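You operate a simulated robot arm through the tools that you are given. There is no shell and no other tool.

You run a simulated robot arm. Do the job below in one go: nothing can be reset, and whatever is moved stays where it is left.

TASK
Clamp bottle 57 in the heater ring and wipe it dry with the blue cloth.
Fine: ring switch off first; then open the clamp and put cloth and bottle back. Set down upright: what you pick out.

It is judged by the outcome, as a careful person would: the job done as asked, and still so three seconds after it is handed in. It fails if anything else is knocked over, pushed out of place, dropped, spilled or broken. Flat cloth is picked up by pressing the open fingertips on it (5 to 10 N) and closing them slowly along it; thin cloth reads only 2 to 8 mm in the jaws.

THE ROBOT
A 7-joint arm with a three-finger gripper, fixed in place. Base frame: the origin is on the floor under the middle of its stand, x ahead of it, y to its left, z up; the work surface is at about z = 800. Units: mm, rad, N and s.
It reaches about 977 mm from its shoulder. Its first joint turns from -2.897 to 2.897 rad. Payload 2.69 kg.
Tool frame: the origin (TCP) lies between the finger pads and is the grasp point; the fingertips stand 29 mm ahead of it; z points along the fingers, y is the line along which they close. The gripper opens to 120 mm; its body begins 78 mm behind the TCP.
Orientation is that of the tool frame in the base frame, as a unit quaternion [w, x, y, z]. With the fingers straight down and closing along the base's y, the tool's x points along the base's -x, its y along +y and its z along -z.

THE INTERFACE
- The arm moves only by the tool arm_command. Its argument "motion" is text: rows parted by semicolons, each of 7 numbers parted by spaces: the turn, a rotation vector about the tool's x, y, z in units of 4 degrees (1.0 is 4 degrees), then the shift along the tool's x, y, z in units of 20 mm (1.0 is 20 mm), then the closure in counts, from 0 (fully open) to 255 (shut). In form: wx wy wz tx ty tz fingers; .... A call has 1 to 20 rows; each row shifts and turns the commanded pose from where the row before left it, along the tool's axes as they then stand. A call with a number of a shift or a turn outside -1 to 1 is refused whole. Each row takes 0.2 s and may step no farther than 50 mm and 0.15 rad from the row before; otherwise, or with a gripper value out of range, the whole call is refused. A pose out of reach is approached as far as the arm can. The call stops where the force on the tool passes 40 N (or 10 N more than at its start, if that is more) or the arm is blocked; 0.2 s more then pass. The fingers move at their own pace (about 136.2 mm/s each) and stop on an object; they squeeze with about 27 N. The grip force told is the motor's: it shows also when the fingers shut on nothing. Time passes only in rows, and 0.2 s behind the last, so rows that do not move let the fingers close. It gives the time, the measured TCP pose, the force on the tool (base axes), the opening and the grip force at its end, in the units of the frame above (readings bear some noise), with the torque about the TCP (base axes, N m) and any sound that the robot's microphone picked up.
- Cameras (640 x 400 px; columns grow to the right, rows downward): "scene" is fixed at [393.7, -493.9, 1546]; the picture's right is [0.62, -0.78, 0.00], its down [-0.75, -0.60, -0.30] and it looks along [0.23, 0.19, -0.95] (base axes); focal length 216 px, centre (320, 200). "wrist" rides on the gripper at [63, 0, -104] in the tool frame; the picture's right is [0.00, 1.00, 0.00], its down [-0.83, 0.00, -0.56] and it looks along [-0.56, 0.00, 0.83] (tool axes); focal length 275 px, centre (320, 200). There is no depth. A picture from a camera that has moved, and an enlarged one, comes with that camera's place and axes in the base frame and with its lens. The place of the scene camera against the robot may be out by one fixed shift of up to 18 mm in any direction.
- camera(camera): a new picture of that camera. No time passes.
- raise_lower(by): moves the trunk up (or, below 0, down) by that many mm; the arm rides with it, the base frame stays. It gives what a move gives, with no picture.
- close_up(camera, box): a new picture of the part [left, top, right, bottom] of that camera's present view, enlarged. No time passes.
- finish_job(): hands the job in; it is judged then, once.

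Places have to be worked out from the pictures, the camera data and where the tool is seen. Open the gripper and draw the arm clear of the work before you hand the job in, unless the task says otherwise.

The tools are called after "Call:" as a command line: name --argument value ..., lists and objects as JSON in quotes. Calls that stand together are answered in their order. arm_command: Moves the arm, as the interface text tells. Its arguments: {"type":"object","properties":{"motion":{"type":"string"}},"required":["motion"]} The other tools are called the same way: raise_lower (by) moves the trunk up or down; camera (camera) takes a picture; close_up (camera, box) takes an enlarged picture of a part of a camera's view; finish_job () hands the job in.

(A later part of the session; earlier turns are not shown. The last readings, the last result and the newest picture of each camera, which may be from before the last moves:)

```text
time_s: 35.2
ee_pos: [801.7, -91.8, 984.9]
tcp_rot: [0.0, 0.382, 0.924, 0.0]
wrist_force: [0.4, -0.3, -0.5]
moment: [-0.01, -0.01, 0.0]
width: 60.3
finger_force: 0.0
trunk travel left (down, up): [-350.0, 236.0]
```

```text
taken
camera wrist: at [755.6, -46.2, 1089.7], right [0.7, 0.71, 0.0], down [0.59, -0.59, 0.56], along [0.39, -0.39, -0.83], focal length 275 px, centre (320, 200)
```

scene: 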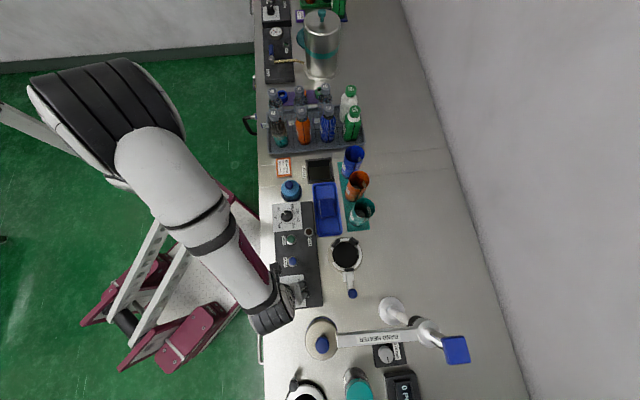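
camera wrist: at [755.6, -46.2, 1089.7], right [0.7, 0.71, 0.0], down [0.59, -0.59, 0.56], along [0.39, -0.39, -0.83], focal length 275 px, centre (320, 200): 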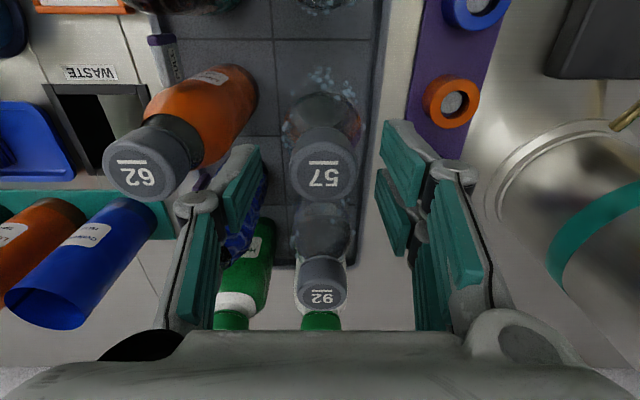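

The cap is centred within 2 mm. I descend 13 mm to z 972 and close the fingers on the cap.

Call:
arm_command --motion "0 0 0 0 0.05 0.33 127;0 0 0 0 0.05 0.33 127;0 0 0 0 0 0 140;0 0 0 0 0 0 155;0 0 0 0 0 0 170;0 0 0 0 0 0 185;0 0 0 0 0 0 200;0 0 0 0 0 0 220;0 0 0 0 0 0 220"

Call:
camera --camera "wrist"

```text
time_s: 37.2
ee_pos: [800.9, -90.4, 971.7]
tcp_rot: [0.0, 0.382, 0.924, 0.0]
wrist_force: [-0.6, 0.1, -0.2]
moment: [-0.01, -0.04, -0.04]
width: 31.3
finger_force: 26.7
trunk travel left (down, up): [-350.0, 236.0]
```

```text
taken
camera wrist: at [756.6, -45.1, 1076.7], right [0.7, 0.71, 0.0], down [0.59, -0.59, 0.56], along [0.39, -0.39, -0.83], focal length 275 px, centre (320, 200)
```

wrist: 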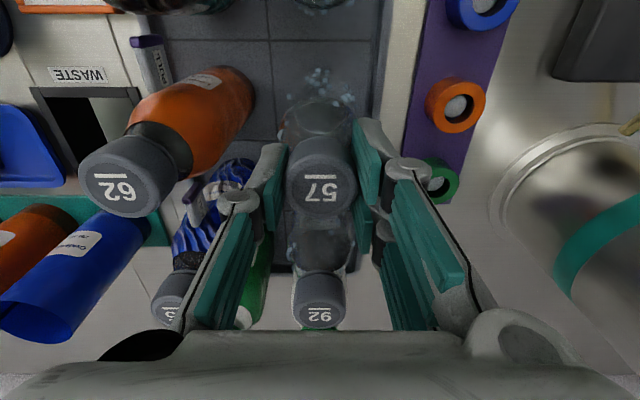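

Bottle 57 is gripped at the cap (31.3 mm, 27 N). I lift it straight up, slowly at first.

Call:
arm_command --motion "0 0 0 0 0 -0.2 220;0 0 0 0 0 -0.3 220;0 0 0 0 0 -0.5 220;0 0 0 0 0 -0.6 220;0 0 0 0 0 -0.8 220;0 0 0 0 0 -0.8 220;0 0 0 0 0 -0.8 220;0 0 0 0 0 -0.8 220"

Call:
camera --camera "scene"

Call:
camera --camera "wrist"

```text
time_s: 39.0
ee_pos: [801.9, -88.5, 1067.6]
tcp_rot: [0.0, 0.382, 0.924, -0.001]
wrist_force: [0.1, -0.7, -2.9]
moment: [0.0, 0.03, -0.01]
width: 31.5
finger_force: 26.9
trunk travel left (down, up): [-350.0, 236.0]
```

```text
taken
```

scene: 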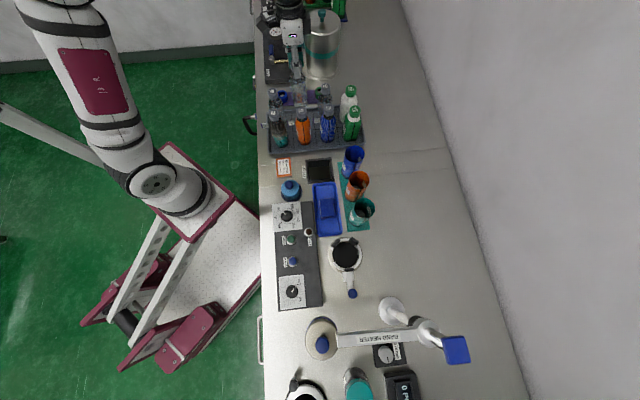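

```text
taken
camera wrist: at [757.2, -43.9, 1173.1], right [0.7, 0.71, 0.0], down [0.59, -0.58, 0.56], along [0.39, -0.39, -0.83], focal length 275 px, centre (320, 200)
```

wrist: 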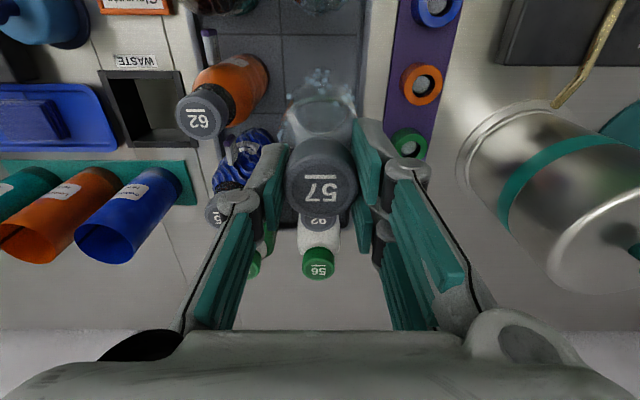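

The bottle is hanging securely (about 3 N load). I lift another 100 mm to clear the other bottles and begin travelling along the bench.

Call:
arm_command --motion "0 0 0 0 0 -0.9 220;0 0 0 0 0 -1 220;0 0 0 0 0 -1 220;0 0 0 0 0 -1 220;0 0 0 0 0 -1 220;0 0 0 0 0 -0.2 220;0 0 0 -0.08 -0.5 0 220;0 0 0 -0.12 -0.8 0 220;0 0 0 -0.163 -1 0 220;0 0 0 -0.163 -1 0 220;0 0 0 -0.163 -1 0 220;0 0 0 -0.163 -1 0 220;0 0 0 -0.163 -1 0 220;0 0 0 -0.163 -1 0 220;0 0 0 -0.163 -1 0 220;0 0 0 -0.163 -1 0 220;0 0 0 -0.163 -1 0 220;0 0 0 -0.163 -1 0 220;0 0 0 -0.163 -1 0 220;0 0 0 -0.163 -1 0 220"

Call:
camera --camera "wrist"

Call:
camera --camera "scene"

```text
time_s: 43.2
ee_pos: [643.4, -308.2, 1169.2]
tcp_rot: [-0.001, 0.382, 0.924, 0.0]
wrist_force: [-0.3, -0.2, -3.0]
moment: [-0.04, 0.03, 0.0]
width: 31.4
finger_force: 27.2
trunk travel left (down, up): [-350.0, 236.0]
```

```text
taken
camera wrist: at [598.4, -263.0, 1274.5], right [0.7, 0.71, 0.0], down [0.59, -0.58, 0.56], along [0.39, -0.39, -0.83], focal length 275 px, centre (320, 200)
```

wrist: 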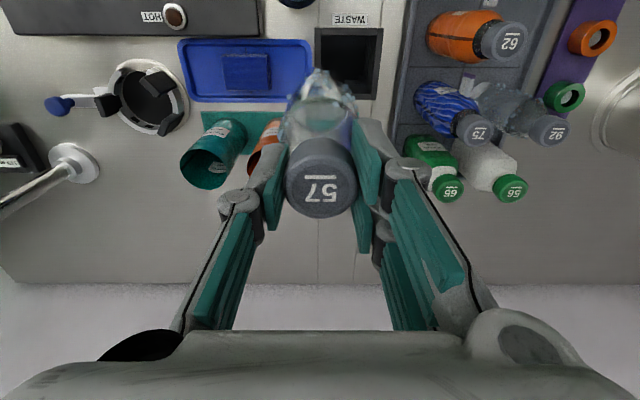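

```text
taken
```

scene: 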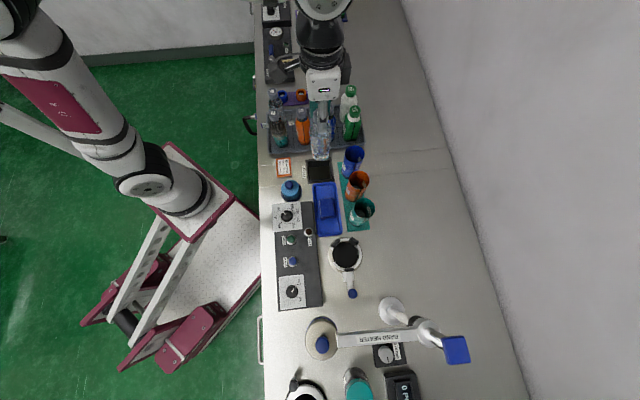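

Bottle 57 hangs upright over the bench. After correcting for perspective, the ring centre is about (487, -540); the fixed pads lie on the tray side. I take close-ups of the hanging bottle to measure it and see where it's wet.

Call:
close_up --camera "scene" --box '[290, 60, 370, 170]'

Call:
close_up --camera "wrist" --box '[250, 50, 390, 230]'

Call:
close_up --camera "wrist" --box '[40, 40, 200, 160]'

```text
3.64 times, centred on (330, 115) of scene
camera zoom: at [393.7, -493.9, 1546.0], right [0.62, -0.78, 0.0], down [-0.75, -0.6, -0.3], along [0.23, 0.19, -0.95], focal length 787 px, centre (284, 509)
```

zoom: 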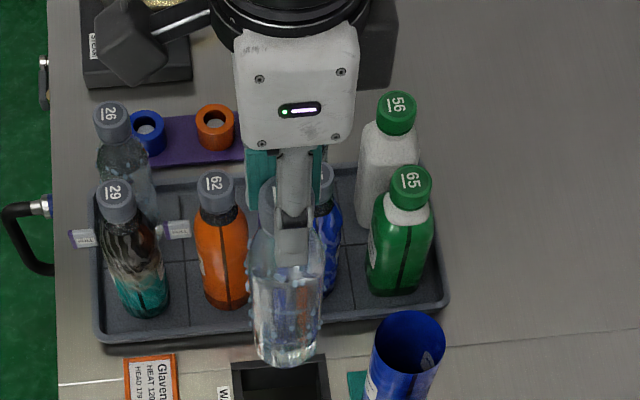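

```text
2.22 times, centred on (320, 140) of wrist
camera zoom: at [598.4, -263.0, 1274.5], right [0.7, 0.71, 0.0], down [0.59, -0.58, 0.56], along [0.39, -0.39, -0.83], focal length 612 px, centre (320, 333)
```

zoom: 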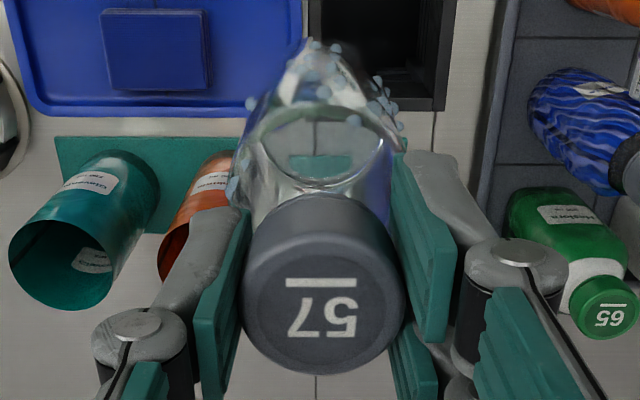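

```text
3.33 times, centred on (120, 100) of wrist
camera zoom: at [598.4, -263.0, 1274.5], right [0.7, 0.71, 0.0], down [0.59, -0.58, 0.56], along [0.39, -0.39, -0.83], focal length 918 px, centre (987, 533)
```

zoom: 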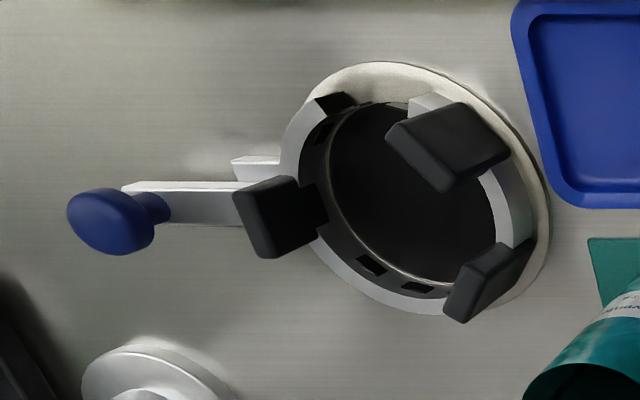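

The bottle is about 53 mm wide with droplets around its body. I carry it to above the ring, aiming 9 mm toward the fixed pads at (494, -534).

Call:
arm_command --motion "0 0 0 -0.192 -0.9475 0 220;0 0 0 -0.192 -0.9475 0 220;0 0 0 -0.192 -0.9475 0 220;0 0 0 -0.192 -0.9475 0 220;0 0 0 -0.192 -0.9475 0 220;0 0 0 -0.192 -0.9475 0 220;0 0 0 -0.192 -0.9475 0 220;0 0 0 -0.192 -0.9475 0 220;0 0 0 -0.192 -0.9475 0 220;0 0 0 -0.192 -0.9475 0 220;0 0 0 -0.192 -0.9475 0 220;0 0 0 -0.192 -0.9475 0 220;0 0 0 -0.192 -0.9475 0 220;0 0 0 -0.192 -0.9475 0 220;0 0 0 0 0 0 220"

Call:
camera --camera "wrist"

Call:
camera --camera "scene"

```text
time_s: 46.4
ee_pos: [495.2, -533.2, 1169.7]
tcp_rot: [0.0, 0.382, 0.924, 0.0]
wrist_force: [-0.3, -0.9, -3.2]
moment: [0.03, -0.01, 0.03]
width: 31.3
finger_force: 27.3
trunk travel left (down, up): [-350.0, 236.0]
```

```text
taken
camera wrist: at [449.5, -487.2, 1274.2], right [0.7, 0.71, 0.0], down [0.59, -0.58, 0.56], along [0.4, -0.39, -0.83], focal length 275 px, centre (320, 200)
```

wrist: 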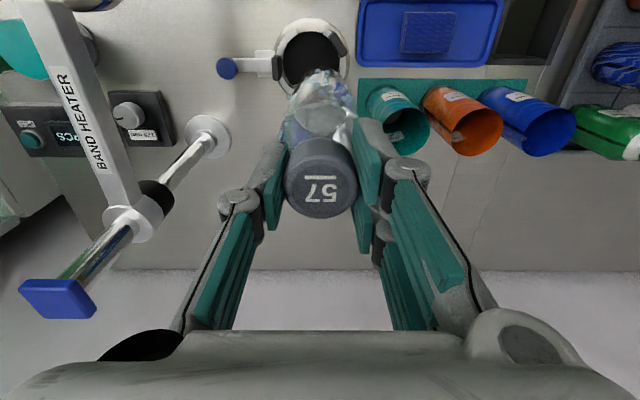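

```text
taken
```

scene: 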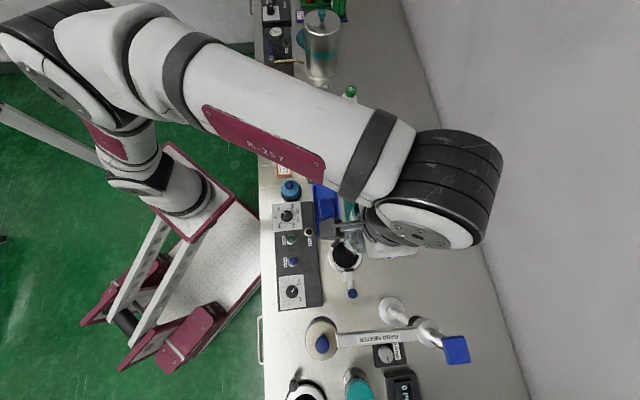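

The bottle is over the ring. I descend 125 mm so its base stays just above the pads, then check alignment.

Call:
arm_command --motion "0 0 0 0 0 0.9 220;0 0 0 0 0 0.9 220;0 0 0 0 0 0.9 220;0 0 0 0 0 0.9 220;0 0 0 0 0 0.9 220;0 0 0 0 0 0.9 220;0 0 0 0 0 0.85 220;0 0 0 0 0 0 220"

Call:
camera --camera "wrist"

Call:
close_up --camera "scene" --box '[310, 200, 410, 310]'

Call:
close_up --camera "wrist" --box '[230, 0, 410, 130]'

```text
time_s: 48.2
ee_pos: [497.9, -530.9, 1044.4]
tcp_rot: [0.0, 0.383, 0.924, 0.0]
wrist_force: [0.1, -0.6, -3.2]
moment: [0.0, 0.0, 0.0]
width: 31.3
finger_force: 26.5
trunk travel left (down, up): [-350.0, 236.0]
```

```text
taken
camera wrist: at [452.4, -487.0, 1149.2], right [0.7, 0.71, 0.0], down [0.59, -0.59, 0.56], along [0.39, -0.39, -0.83], focal length 275 px, centre (320, 200)
```

wrist: 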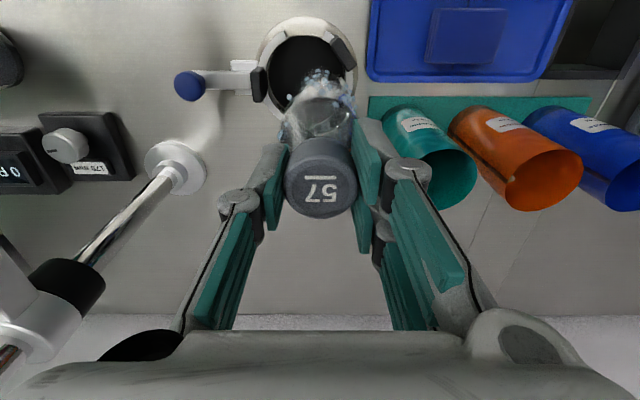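

```text
3.64 times, centred on (360, 255) of scene
camera zoom: at [393.7, -493.9, 1546.0], right [0.62, -0.78, 0.0], down [-0.75, -0.6, -0.3], along [0.23, 0.19, -0.95], focal length 787 px, centre (174, 0)
```

zoom: 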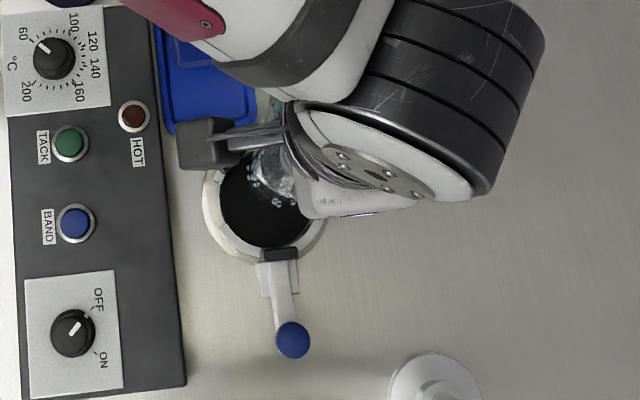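

```text
3.08 times, centred on (320, 65) of wrist
camera zoom: at [452.4, -487.0, 1149.2], right [0.7, 0.71, 0.0], down [0.59, -0.59, 0.56], along [0.39, -0.39, -0.83], focal length 847 px, centre (320, 615)
```

zoom: 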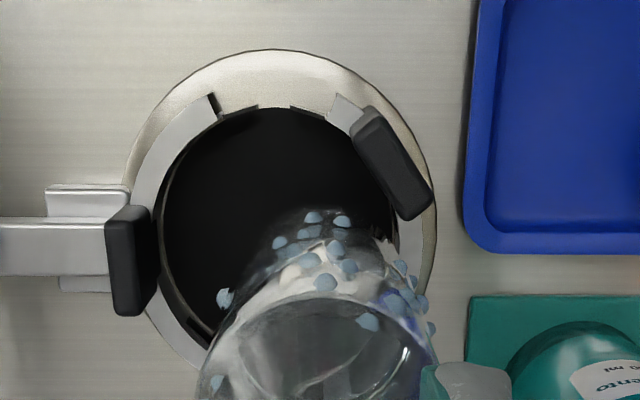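

The switch shows OFF, and the bottle is about 16 mm toward the fixed pads from the ring centre; I want about 9 mm. I shift 7 mm along tool -y and lower 55 mm in small steps.

Call:
arm_command --motion "0 0 0 0 -0.18 0 220;0 0 0 0 -0.17 0 220;0 0 0 0 0 0.5 220;0 0 0 0 0 0.5 220;0 0 0 0 0 0.5 220;0 0 0 0 0 0.4 220;0 0 0 0 0 0.4 220;0 0 0 0 0 0.4 220;0 0 0 0 0 0 220"

Call:
close_up --camera "wrist" --box '[200, 0, 440, 180]'

Call:
close_up --camera "scene" --box '[310, 200, 410, 310]'

```text
time_s: 50.2
ee_pos: [490.7, -538.6, 989.4]
tcp_rot: [0.0, 0.382, 0.924, 0.0]
wrist_force: [-0.8, 0.3, -2.6]
moment: [0.0, 0.04, 0.02]
width: 31.0
finger_force: 26.9
trunk travel left (down, up): [-350.0, 236.0]
```

```text
2.22 times, centred on (320, 90) of wrist
camera zoom: at [444.9, -492.7, 1094.4], right [0.7, 0.71, 0.0], down [0.59, -0.59, 0.56], along [0.39, -0.39, -0.83], focal length 612 px, centre (320, 444)
```

zoom: 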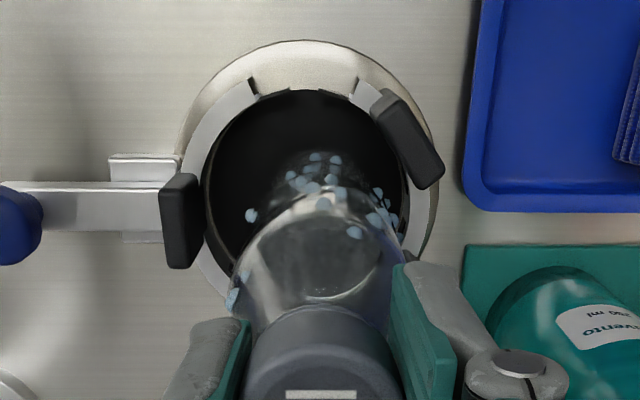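

```text
3.64 times, centred on (360, 255) of scene
camera zoom: at [393.7, -493.9, 1546.0], right [0.62, -0.78, 0.0], down [-0.75, -0.6, -0.3], along [0.23, 0.19, -0.95], focal length 787 px, centre (174, 0)
```

zoom: 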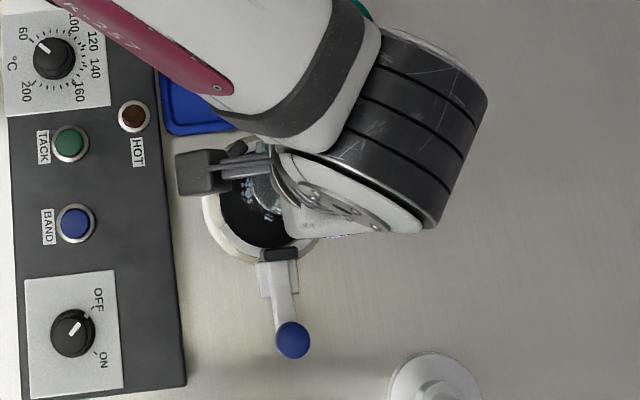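

The bottle is between the pads with no contact. I keep lowering in 2–3 mm steps and watch the load.

Call:
arm_command --motion "0 0 0 0 0.05 0.15 220;0 0 0 0 0.05 0.15 220;0 0 0 0 0 0.15 220;0 0 0 0 0 0.15 220;0 0 0 0 0 0 220"

```text
time_s: 51.4
ee_pos: [490.9, -536.7, 978.6]
tcp_rot: [0.0, 0.384, 0.923, 0.001]
wrist_force: [-0.3, -1.0, -2.0]
moment: [0.01, -0.03, -0.01]
width: 31.1
finger_force: 26.9
trunk travel left (down, up): [-350.0, 236.0]
```

Load is still about -2 to -3 N, so the bottle is not yet down. I continue with 2 mm steps.

Call:
arm_command --motion "0 0 0 0 0 0.1 220;0 0 0 0 0 0.1 220;0 0 0 0 0 0.1 220;0 0 0 0 0 0 220"

```text
time_s: 52.4
ee_pos: [491.6, -537.3, 973.6]
tcp_rot: [0.0, 0.382, 0.924, 0.0]
wrist_force: [0.1, 0.5, 0.4]
moment: [0.09, 0.0, 0.02]
width: 31.3
finger_force: 26.7
trunk travel left (down, up): [-350.0, 236.0]
```

The load has gone from -3 N to about 0, so the base is touching. One more 1 mm step to confirm.

Call:
arm_command --motion "0 0 0 0 0 0.06 220;0 0 0 0 0 0 220"

Call:
close_up --camera "wrist" --box '[200, 0, 440, 180]'

```text
time_s: 53.0
ee_pos: [490.0, -536.8, 972.1]
tcp_rot: [0.001, 0.383, 0.924, -0.002]
wrist_force: [-0.5, 1.1, 19.6]
moment: [0.25, 0.27, -0.03]
width: 31.4
finger_force: 26.8
trunk travel left (down, up): [-350.0, 236.0]
```

```text
2.22 times, centred on (320, 90) of wrist
camera zoom: at [446.2, -491.1, 1077.4], right [0.7, 0.71, 0.0], down [0.59, -0.58, 0.56], along [0.4, -0.39, -0.83], focal length 612 px, centre (320, 444)
```

zoom: 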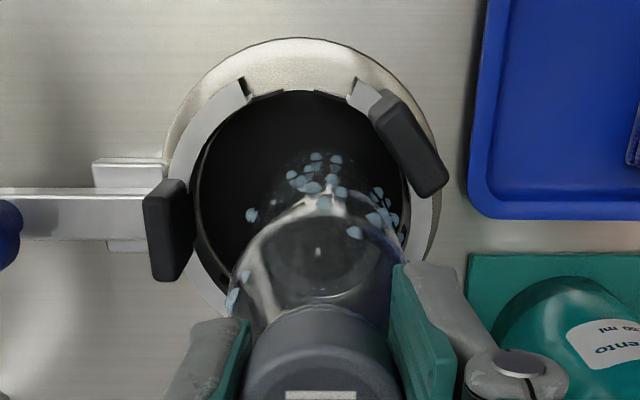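

The base is firmly on the ring floor (19.6 N). I lift 2 mm and nudge 8 mm toward the fixed pads so the clamp needs less travel, watching side forces.

Call:
arm_command --motion "0 0 0 0 0 -0.1 220;0 0 0 0 0.1 0 220;0 0 0 0 0.1 0 220;0 0 0 0 0.1 0 220;0 0 0 0 0.1 0 220;0 0 0 0 0 0 220"

Call:
close_up --camera "wrist" --box '[200, 0, 440, 180]'

```text
time_s: 54.4
ee_pos: [496.7, -530.0, 972.6]
tcp_rot: [-0.001, 0.382, 0.924, 0.001]
wrist_force: [0.4, 0.2, -0.5]
moment: [0.01, 0.08, 0.03]
width: 31.3
finger_force: 27.3
trunk travel left (down, up): [-350.0, 236.0]
```

```text
2.22 times, centred on (320, 90) of wrist
camera zoom: at [452.5, -485.7, 1077.7], right [0.7, 0.71, 0.0], down [0.59, -0.59, 0.55], along [0.39, -0.39, -0.83], focal length 612 px, centre (320, 444)
```

zoom: 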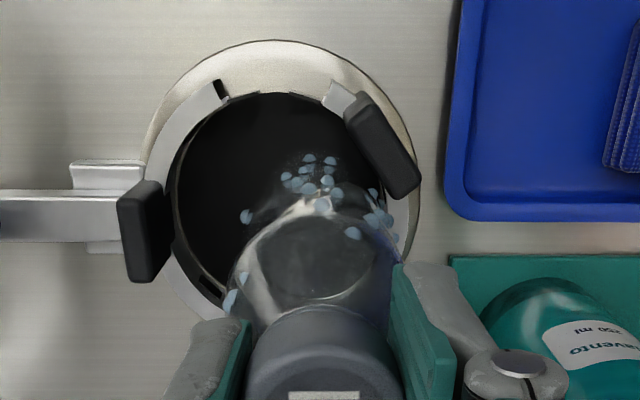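

The bottle now stands near the fixed pads with no side load. I release by opening to 60 mm slowly and then rise straight up.

Call:
arm_command --motion "0 0 0 0 0 0.02 200;0 0 0 0 0 0 180;0 0 0 0 0 0 160;0 0 0 0 0 0 140;0 0 0 0 0 0 127;0 0 0 0 0 0 127;0 0 0 0 0 -0.4 127;0 0 0 0 0 -0.6 127;0 0 0 0 0 -0.8 127;0 0 0 0 0 -1 127;0 0 0 0 0 -1 127"

Call:
camera --camera "wrist"

Call:
close_up --camera "wrist" --box '[200, 0, 440, 180]'

```text
time_s: 56.8
ee_pos: [495.8, -530.7, 1049.4]
tcp_rot: [-0.001, 0.383, 0.924, 0.0]
wrist_force: [0.3, 0.6, 0.0]
moment: [0.02, 0.0, 0.02]
width: 60.0
finger_force: 0.0
trunk travel left (down, up): [-350.0, 236.0]
```

```text
taken
camera wrist: at [451.4, -485.7, 1153.8], right [0.7, 0.71, 0.0], down [0.59, -0.59, 0.56], along [0.39, -0.39, -0.83], focal length 275 px, centre (320, 200)
```

wrist: 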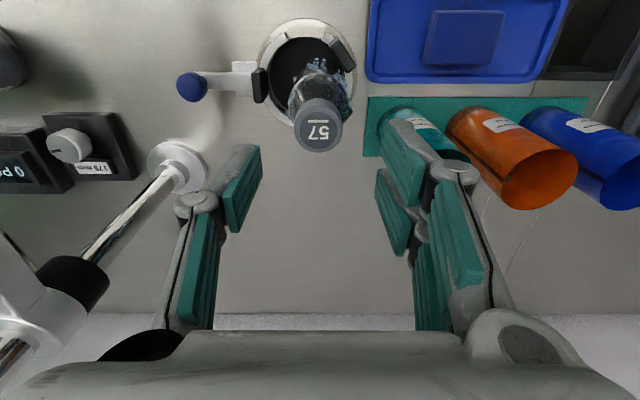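

```text
2.22 times, centred on (320, 90) of wrist
camera zoom: at [451.4, -485.7, 1153.8], right [0.7, 0.71, 0.0], down [0.59, -0.59, 0.56], along [0.39, -0.39, -0.83], focal length 612 px, centre (320, 444)
```

zoom: 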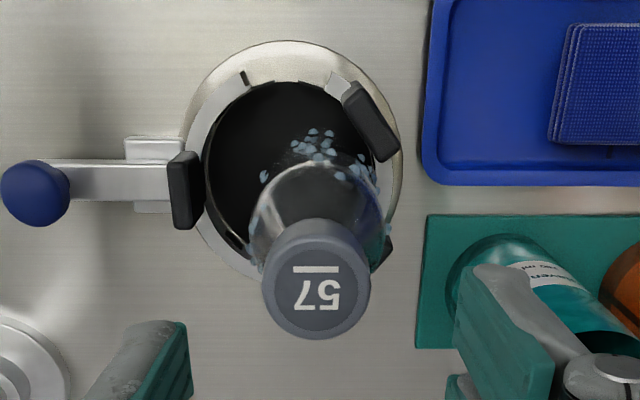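

Bottle 57 stands upright inside the ring. The band-heater beam (z≈1030–1046) runs close behind the lever knob, so I move closer to inspect the knob and bar before choosing how to push it.

Call:
arm_command --motion "0 0 0 0.06 -0.93 0.1 127;0 0 0 0.06 -0.93 0.1 127;0 0 0 0.06 -0.93 0.1 127;0 0 0 0.06 -0.93 0.1 127"

Call:
camera --camera "wrist"

Call:
close_up --camera "wrist" --box '[220, 20, 400, 150]'

Call:
camera --camera "scene"

```text
time_s: 57.8
ee_pos: [441.4, -582.3, 1040.5]
tcp_rot: [0.0, 0.382, 0.924, 0.0]
wrist_force: [0.1, 1.4, 0.0]
moment: [-0.01, 0.01, -0.01]
width: 60.2
finger_force: 0.0
trunk travel left (down, up): [-350.0, 236.0]
```

```text
taken
camera wrist: at [396.8, -537.1, 1145.3], right [0.7, 0.71, 0.0], down [0.59, -0.58, 0.56], along [0.39, -0.39, -0.83], focal length 275 px, centre (320, 200)
```

wrist: 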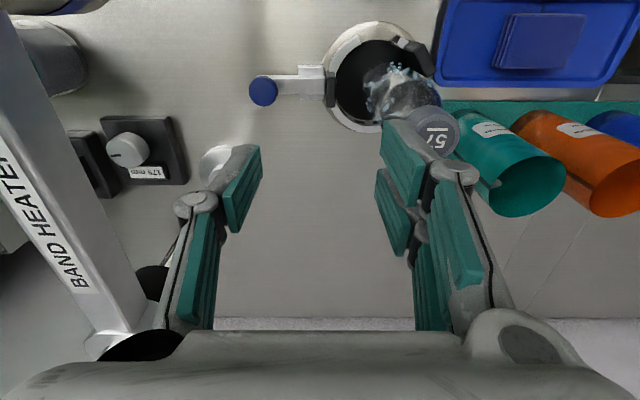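

```text
3.08 times, centred on (310, 85) of wrist
camera zoom: at [396.8, -537.1, 1145.3], right [0.7, 0.71, 0.0], down [0.59, -0.58, 0.56], along [0.39, -0.39, -0.83], focal length 847 px, centre (351, 554)
```

zoom: 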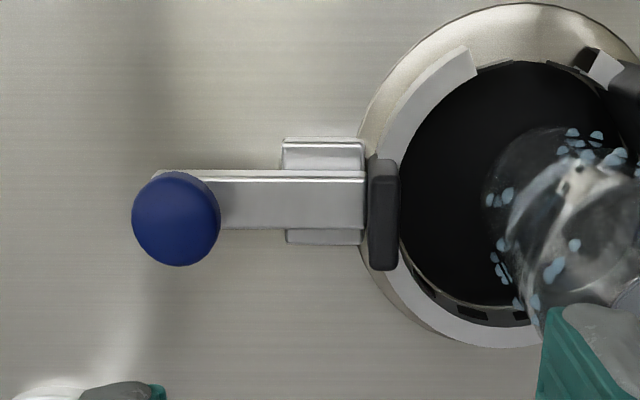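

```text
taken
```

scene: 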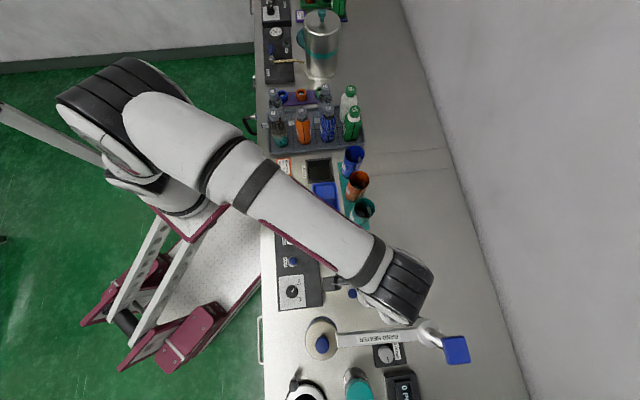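

The lever bar lines up exactly with tool y (the bench axis); the knob is at (401, -622) with its head at z≈856 and bar top at z≈823. Before going down next to the heater beam I check how wide the gripper body is from the scene camera.

Call:
close_up --camera "scene" --box '[300, 240, 470, 370]'

Call:
close_up --camera "wrist" --box '[0, 180, 640, 400]'

```text
3.08 times, centred on (385, 305) of scene
camera zoom: at [393.7, -493.9, 1546.0], right [0.62, -0.78, 0.0], down [-0.75, -0.6, -0.3], along [0.23, 0.19, -0.95], focal length 666 px, centre (120, -123)
```

zoom: 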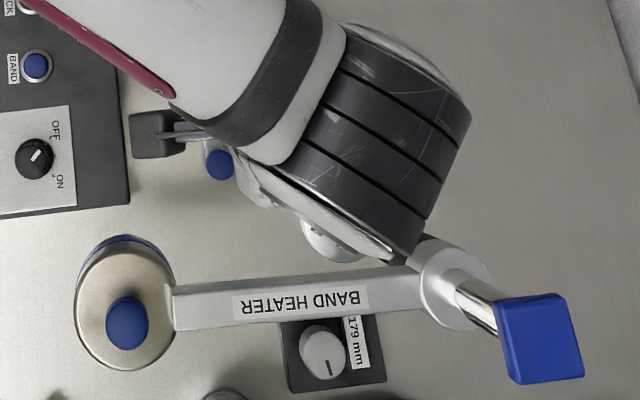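

```text
1.00 times, centred on (320, 290) of wrist (not enlarged: the box is as wide or as high as the picture)
camera zoom: at [396.8, -537.1, 1145.3], right [0.7, 0.71, 0.0], down [0.59, -0.58, 0.56], along [0.39, -0.39, -0.83], focal length 275 px, centre (320, 110)
```

zoom: 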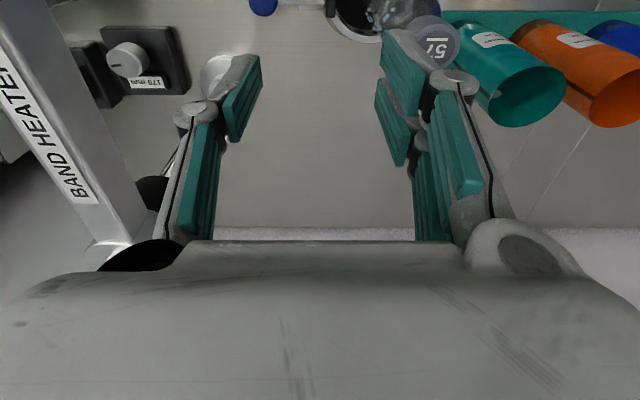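

The gripper palm is wide along tool y, so near the beam I should turn it with tool y across the bench (yaw +45°), closing on the knob sideways. I rise to z 1150 and turn there.

Call:
arm_command --motion "0 0 0 0 0.25 -0.92 127;0 0 0 0 0.25 -0.92 127;0 0 0 0 0.25 -0.92 127;0 0 0 0 0.25 -0.92 127;0 0 0 0 0.25 -0.92 127;0 0 0 0 0.25 -0.92 127;0 0 -1 0 0 0 127;0 0 -1 0 0 0 127;0 0 -1 0 0 0 127;0 0 -1 0 0 0 127;0 0 -1 0 0 0 127;0 0 -1 0 0 0 127;0 0 -1 0 0 0 127;0 0 -1 0 0 0 127;0 0 -1 0 0 0 127;0 0 -1 0 0 0 127;0 0 -1 0 0 0 127;0 0 -1 0 0 0 127;0 0 -1 0 0 0 127;0 0 -1 0 0 0 127"

Call:
arm_command --motion "0 0 -1 0 0 0 127;0 0 -1 0 0 0 127;0 0 -1 0 0 0 127;0 0 -1 0 0 0 127;0 0 -1 0 0 0 127;0 0 -1 0 0 0 127;0 0 -1 0 0 0 127;0 0 -1 0 0 0 127;0 0 -0.5 0 0 0 127"

Call:
camera --camera "scene"

Call:
camera --camera "wrist"

```text
time_s: 62.0
ee_pos: [462.5, -559.6, 1150.4]
tcp_rot: [0.0, -0.096, 0.995, 0.0]
wrist_force: [0.0, 0.5, 0.0]
moment: [0.01, -0.02, -0.03]
width: 60.2
finger_force: 0.1
trunk travel left (down, up): [-350.0, 236.0]
```

```text
time_s: 64.0
ee_pos: [463.8, -559.6, 1151.9]
tcp_rot: [0.0, -0.383, 0.924, 0.0]
wrist_force: [-0.6, 0.5, -0.3]
moment: [-0.04, 0.0, -0.02]
width: 60.4
finger_force: 0.0
trunk travel left (down, up): [-350.0, 236.0]
```

```text
taken
```

scene: 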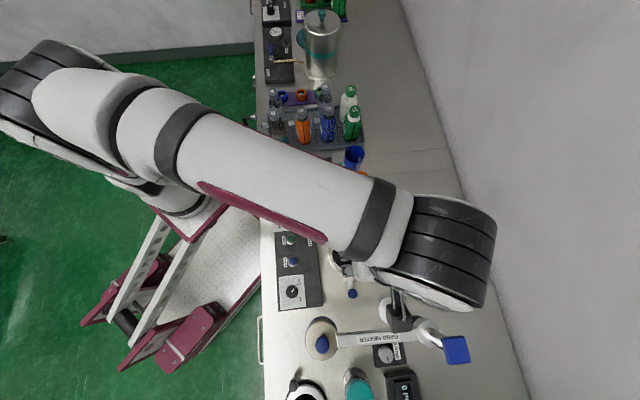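

```text
taken
camera wrist: at [418.4, -603.3, 1256.4], right [-0.71, 0.7, 0.0], down [0.58, 0.59, 0.56], along [0.39, 0.4, -0.83], focal length 275 px, centre (320, 200)
```

wrist: 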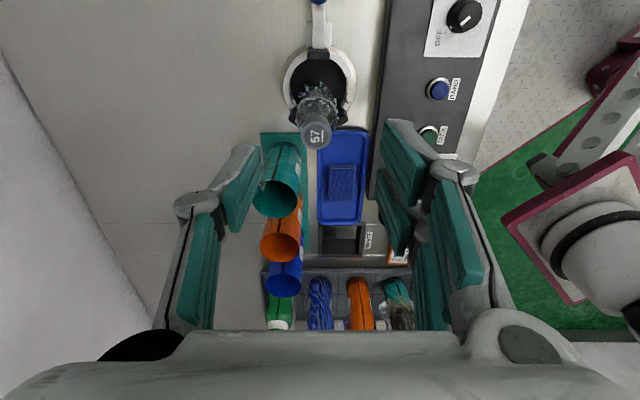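

Yaw +45° works and the tool sits on the lever's axis, 88 mm ring-side of the knob. I move 33 mm toward the knob (still ring-side of the beam) and descend to z 950.

Call:
arm_command --motion "0 0 0 0.83 0 0 127;0 0 0 0.83 0 0 127;0 0 0 0 0 1 127;0 0 0 0 0 1 127;0 0 0 0 0 1 127;0 0 0 0 0 1 127;0 0 0 0 0 1 127;0 0 0 0 0 1 127;0 0 0 0 0 1 127;0 0 0 0 0 1 127;0 0 0 0 0 1 127;0 0 0 0 0 1 127"

Call:
camera --camera "scene"

Call:
camera --camera "wrist"

```text
time_s: 66.6
ee_pos: [439.0, -580.6, 949.6]
tcp_rot: [-0.001, -0.382, 0.924, 0.0]
wrist_force: [-0.5, -0.1, -0.9]
moment: [0.01, -0.01, 0.03]
width: 60.5
finger_force: 0.0
trunk travel left (down, up): [-350.0, 236.0]
```

```text
taken
```

scene: 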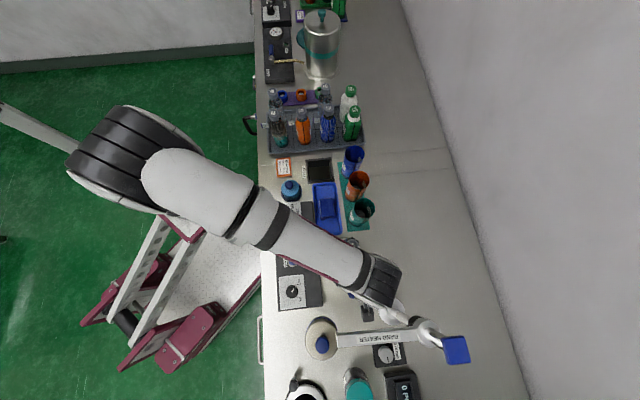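

```text
taken
camera wrist: at [394.6, -625.5, 1054.4], right [-0.71, 0.7, 0.0], down [0.59, 0.59, 0.56], along [0.39, 0.39, -0.83], focal length 275 px, centre (320, 200)
```

wrist: 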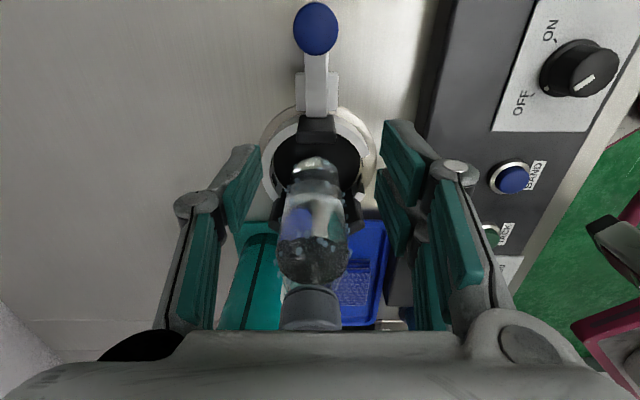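

The view confirms the knob 56 mm behind the tool and 2.4 mm off laterally; the bottle stands upright. I descend to z 886 and correct sideways.

Call:
arm_command --motion "0 0 0 0 -0.06 0.8 127;0 0 0 0 -0.06 0.8 127;0 0 0 0 0 0.8 127;0 0 0 0 0 0.78 127;0 0 0 0 0 0 127"

Call:
camera --camera "wrist"

Call:
close_up --camera "scene" --box '[300, 240, 470, 370]'

```text
time_s: 67.8
ee_pos: [441.8, -585.5, 886.8]
tcp_rot: [0.0, -0.383, 0.924, 0.0]
wrist_force: [-0.9, 0.7, 0.4]
moment: [0.01, 0.0, -0.03]
width: 60.5
finger_force: 0.0
trunk travel left (down, up): [-350.0, 236.0]
```

```text
taken
camera wrist: at [396.7, -629.2, 991.6], right [-0.71, 0.7, 0.0], down [0.59, 0.59, 0.56], along [0.39, 0.39, -0.83], focal length 275 px, centre (320, 200)
```

wrist: 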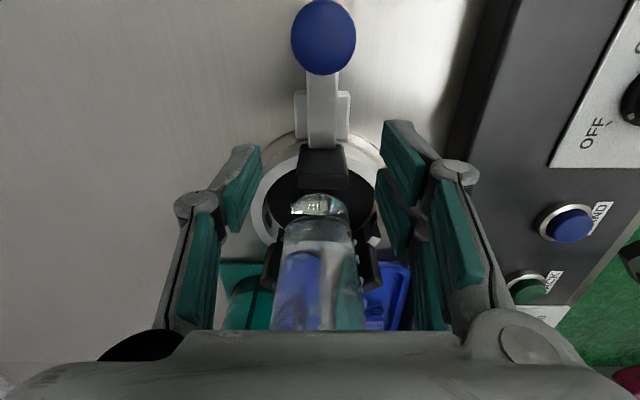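

```text
3.08 times, centred on (385, 305) of scene
camera zoom: at [393.7, -493.9, 1546.0], right [0.62, -0.78, 0.0], down [-0.75, -0.6, -0.3], along [0.23, 0.19, -0.95], focal length 666 px, centre (120, -123)
```

zoom: 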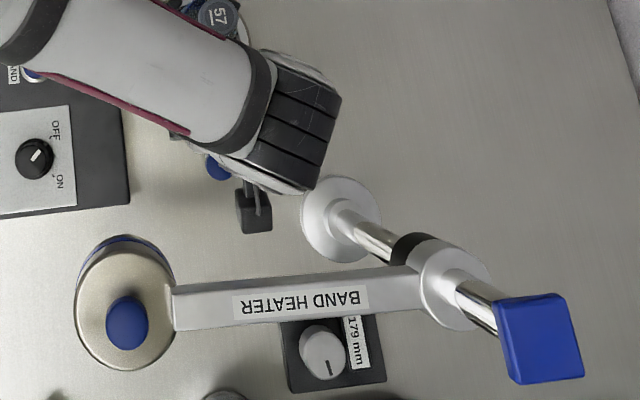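

The knob is 55 mm behind the tool axis. I slide 28 mm, drop 18 mm (so the camera passes well under the beam), then slide the remaining 27 mm over the knob with fingers straddling it.

Call:
arm_command --motion "0 0 0 0.47 0.03 0 127;0 0 0 0.47 0.03 0 127;0 0 0 0.46 0 0 127;0 0 0 0 0 0.45 127;0 0 0 0 0 0.45 127;0 0 0 0 0 0 127"

Call:
camera --camera "wrist"

Call:
close_up --camera "scene" --box '[300, 240, 470, 370]'

```text
time_s: 69.2
ee_pos: [419.4, -604.2, 869.7]
tcp_rot: [0.001, -0.383, 0.924, -0.001]
wrist_force: [-0.8, 0.1, 0.7]
moment: [0.0, -0.01, 0.0]
width: 60.3
finger_force: 0.0
trunk travel left (down, up): [-350.0, 236.0]
```

```text
taken
camera wrist: at [375.2, -648.1, 974.2], right [-0.71, 0.7, 0.0], down [0.59, 0.59, 0.56], along [0.39, 0.39, -0.83], focal length 275 px, centre (320, 200)
```

wrist: 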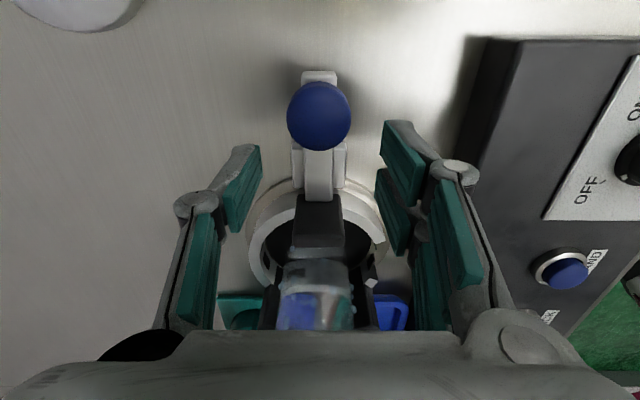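

```text
3.08 times, centred on (385, 305) of scene
camera zoom: at [393.7, -493.9, 1546.0], right [0.62, -0.78, 0.0], down [-0.75, -0.6, -0.3], along [0.23, 0.19, -0.95], focal length 666 px, centre (120, -123)
```

zoom: 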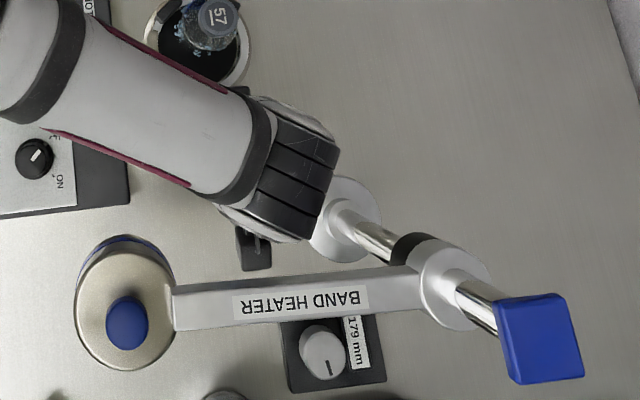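

The knob is 27 mm behind the tool now and the camera box is clear beneath the beam. I slide the last 27 mm.

Call:
arm_command --motion "0 0 0 0.45 0 0 127;0 0 0 0.45 0 0 127;0 0 0 0.45 0 0 127;0 0 0 0 0 0 127"

Call:
camera --camera "wrist"

Call:
close_up --camera "scene" --box '[300, 240, 470, 370]'

```text
time_s: 70.2
ee_pos: [400.5, -621.9, 868.1]
tcp_rot: [0.0, -0.383, 0.924, 0.0]
wrist_force: [0.1, 0.1, 0.1]
moment: [-0.03, -0.03, -0.02]
width: 60.3
finger_force: 0.1
trunk travel left (down, up): [-350.0, 236.0]
```

```text
taken
camera wrist: at [355.6, -666.6, 972.6], right [-0.71, 0.7, 0.0], down [0.59, 0.59, 0.56], along [0.39, 0.4, -0.83], focal length 275 px, centre (320, 200)
```

wrist: 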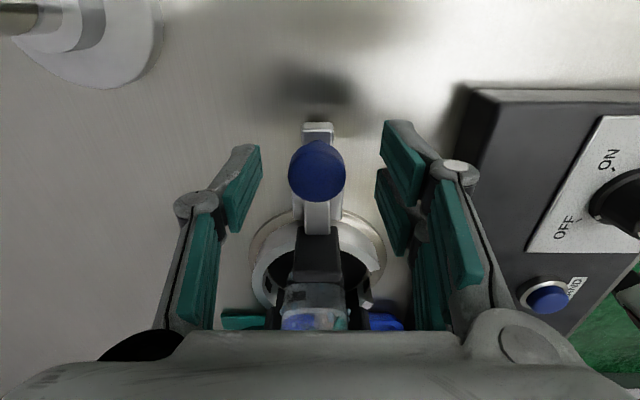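

```text
3.08 times, centred on (385, 305) of scene
camera zoom: at [393.7, -493.9, 1546.0], right [0.62, -0.78, 0.0], down [-0.75, -0.6, -0.3], along [0.23, 0.19, -0.95], focal length 666 px, centre (120, -123)
```

zoom: 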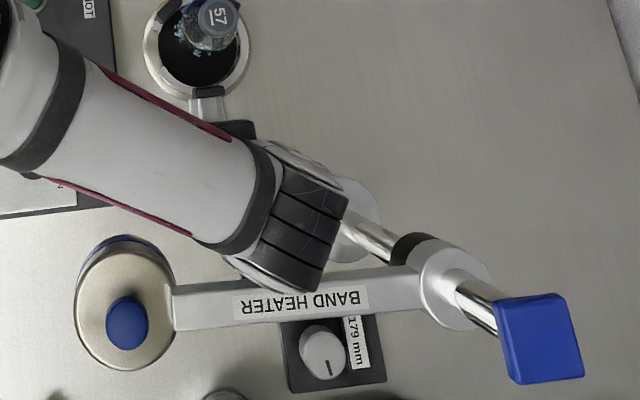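

The fingers straddle the knob, aligned within 2 mm. I lower 6 mm, centre, and close on the knob.

Call:
arm_command --motion "0 0 0 0 -0.09 0.15 127;0 0 0 0 0 0.15 127;0 0 0 0 0 0 145;0 0 0 0 0 0 160;0 0 0 0 0 0 175;0 0 0 0 0 0 190;0 0 0 0 0 0 210;0 0 0 0 0 0 230;0 0 0 0 0 0 230"

Call:
camera --camera "wrist"

```text
time_s: 72.2
ee_pos: [401.6, -624.7, 862.5]
tcp_rot: [0.0, -0.383, 0.924, 0.001]
wrist_force: [1.9, -2.3, -1.6]
moment: [-0.14, 0.0, 0.1]
width: 26.9
finger_force: 44.8
trunk travel left (down, up): [-350.0, 236.0]
```

```text
taken
camera wrist: at [356.8, -668.0, 967.5], right [-0.71, 0.7, 0.0], down [0.59, 0.59, 0.56], along [0.39, 0.39, -0.83], focal length 275 px, centre (320, 200)
```

wrist: 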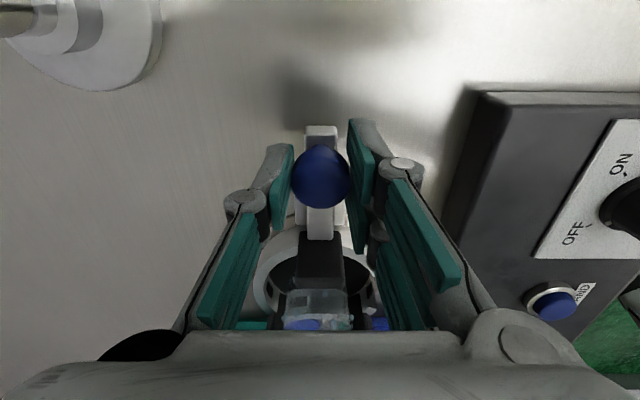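

The knob is gripped (27 mm). I push it toward the ring (tool -x) in 4 mm steps and watch the force.

Call:
arm_command --motion "0 0 0 -0.2 0 0 230;0 0 0 -0.2 0 0 230;0 0 0 -0.2 0 0 230;0 0 0 -0.2 0 0 230"

Call:
camera --camera "wrist"

```text
time_s: 73.2
ee_pos: [413.9, -611.2, 862.4]
tcp_rot: [0.001, -0.382, 0.924, 0.001]
wrist_force: [-2.3, -6.6, -8.3]
moment: [-0.39, 0.18, -0.04]
width: 26.7
finger_force: 45.6
trunk travel left (down, up): [-350.0, 236.0]
```

```text
taken
camera wrist: at [368.7, -656.3, 967.4], right [-0.71, 0.7, 0.0], down [0.59, 0.59, 0.56], along [0.39, 0.4, -0.83], focal length 275 px, centre (320, 200)
```

wrist: 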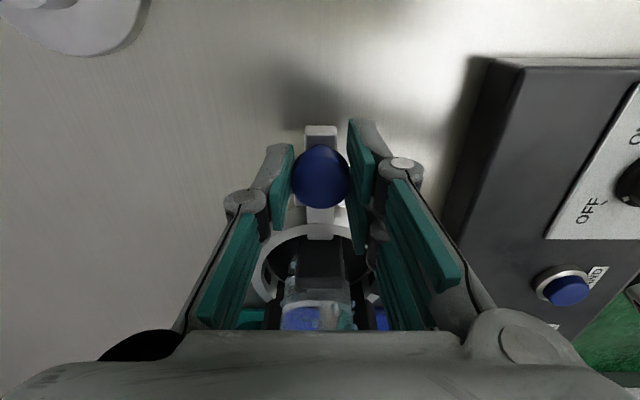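

The slide moves with the gripper and the pad is moving in. I continue pushing another 12 mm.

Call:
arm_command --motion "0 0 0 -0.2 0 0 230;0 0 0 -0.2 0 0 230;0 0 0 -0.2 0 0 230"

Call:
camera --camera "wrist"

Call:
close_up --camera "wrist" --box '[220, 90, 420, 340]'

```text
time_s: 74.0
ee_pos: [422.8, -603.3, 862.4]
tcp_rot: [0.001, -0.382, 0.924, 0.001]
wrist_force: [-0.6, -7.2, -14.1]
moment: [-0.36, 0.01, -0.22]
width: 26.8
finger_force: 44.8
trunk travel left (down, up): [-350.0, 236.0]
```

```text
taken
camera wrist: at [377.9, -647.1, 967.4], right [-0.71, 0.7, 0.0], down [0.58, 0.59, 0.56], along [0.39, 0.4, -0.83], focal length 275 px, centre (320, 200)
```

wrist: 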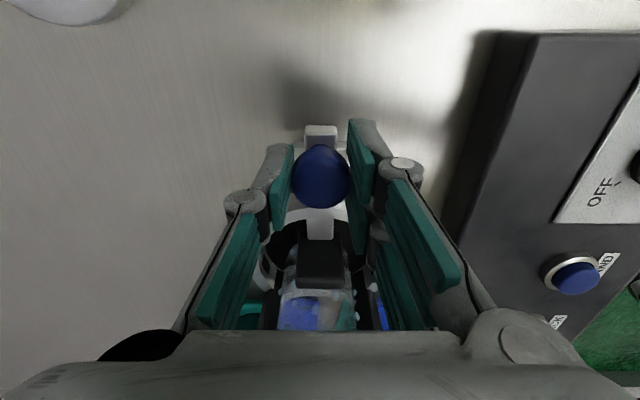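

```text
1.60 times, centred on (320, 215) of wrist
camera zoom: at [377.9, -647.1, 967.4], right [-0.71, 0.7, 0.0], down [0.58, 0.59, 0.56], along [0.39, 0.4, -0.83], focal length 440 px, centre (320, 176)
```

zoom: 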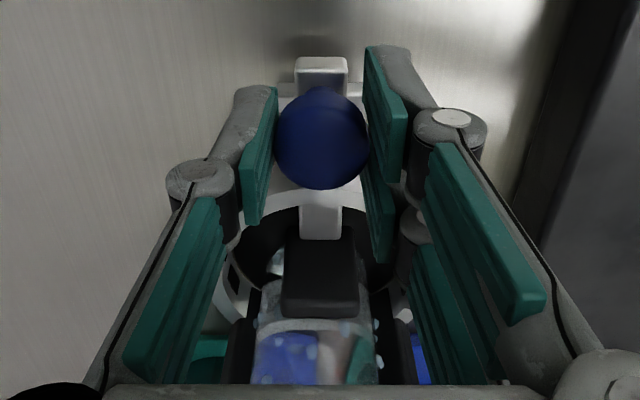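

The pad has nearly reached the bottle; the tool is being pulled down slightly, so I add a tiny downward easing and push on in 2 mm steps.

Call:
arm_command --motion "0 0 0 -0.1 0 0.03 230;0 0 0 -0.1 0 0.03 230;0 0 0 -0.1 0 0 230"

Call:
close_up --camera "wrist" --box '[220, 90, 420, 340]'

Call:
close_up --camera "scene" --box '[310, 220, 390, 300]'

```text
time_s: 74.8
ee_pos: [427.8, -599.7, 862.0]
tcp_rot: [0.0, -0.383, 0.924, -0.001]
wrist_force: [0.1, -10.4, -8.2]
moment: [-0.2, 0.02, -0.03]
width: 26.9
finger_force: 44.9
trunk travel left (down, up): [-350.0, 236.0]
```

```text
1.60 times, centred on (320, 215) of wrist
camera zoom: at [381.3, -643.3, 967.6], right [-0.71, 0.7, 0.0], down [0.59, 0.59, 0.55], along [0.39, 0.39, -0.83], focal length 440 px, centre (320, 176)
```

zoom: 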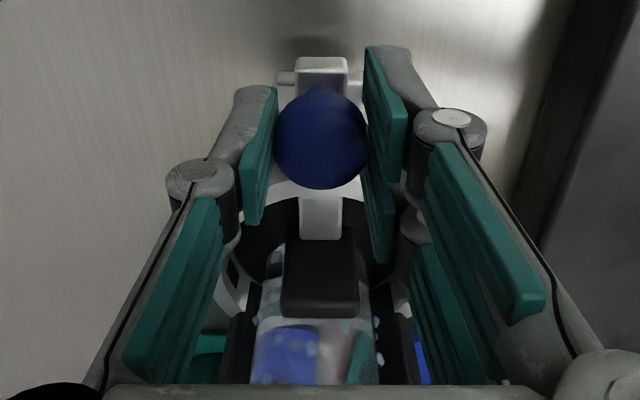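

```text
5.00 times, centred on (350, 260) of scene
camera zoom: at [393.7, -493.9, 1546.0], right [0.62, -0.78, 0.0], down [-0.75, -0.6, -0.3], along [0.23, 0.19, -0.95], focal length 1082 px, centre (170, -100)
```

zoom: 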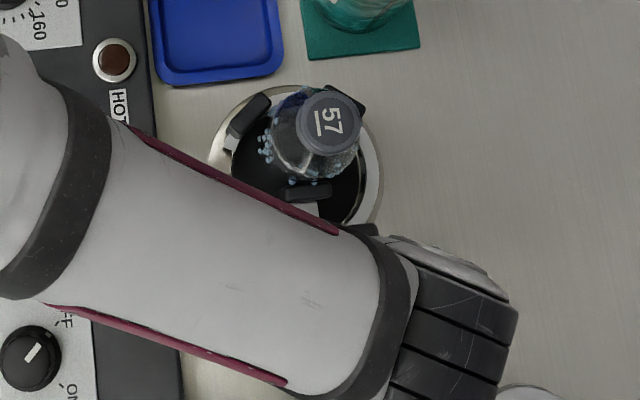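

The pad is about to touch the bottle. I keep pushing in 2 mm steps.

Call:
arm_command --motion "0 0 0 -0.1 0 0.02 230;0 0 0 -0.1 0 0 230;0 0 0 -0.1 0 0 230"

Call:
close_up --camera "scene" --box '[310, 220, 390, 300]'

```text
time_s: 75.6
ee_pos: [427.3, -599.2, 861.8]
tcp_rot: [-0.003, -0.381, 0.925, -0.003]
wrist_force: [-17.7, -28.1, 2.5]
moment: [-0.76, 0.43, 0.0]
width: 26.7
finger_force: 44.6
trunk travel left (down, up): [-350.0, 236.0]
```

```text
5.00 times, centred on (350, 260) of scene
camera zoom: at [393.7, -493.9, 1546.0], right [0.62, -0.78, 0.0], down [-0.75, -0.6, -0.3], along [0.23, 0.19, -0.95], focal length 1082 px, centre (170, -100)
```

zoom: 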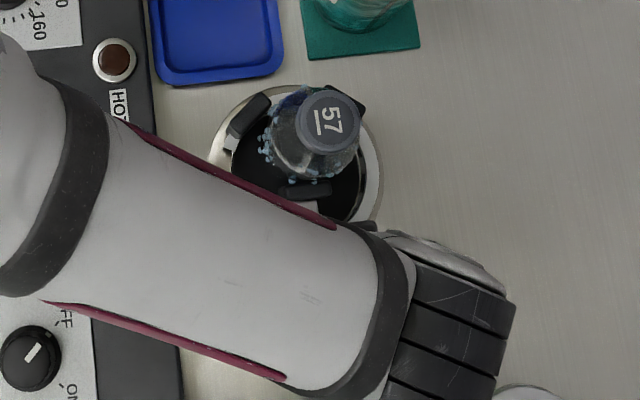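

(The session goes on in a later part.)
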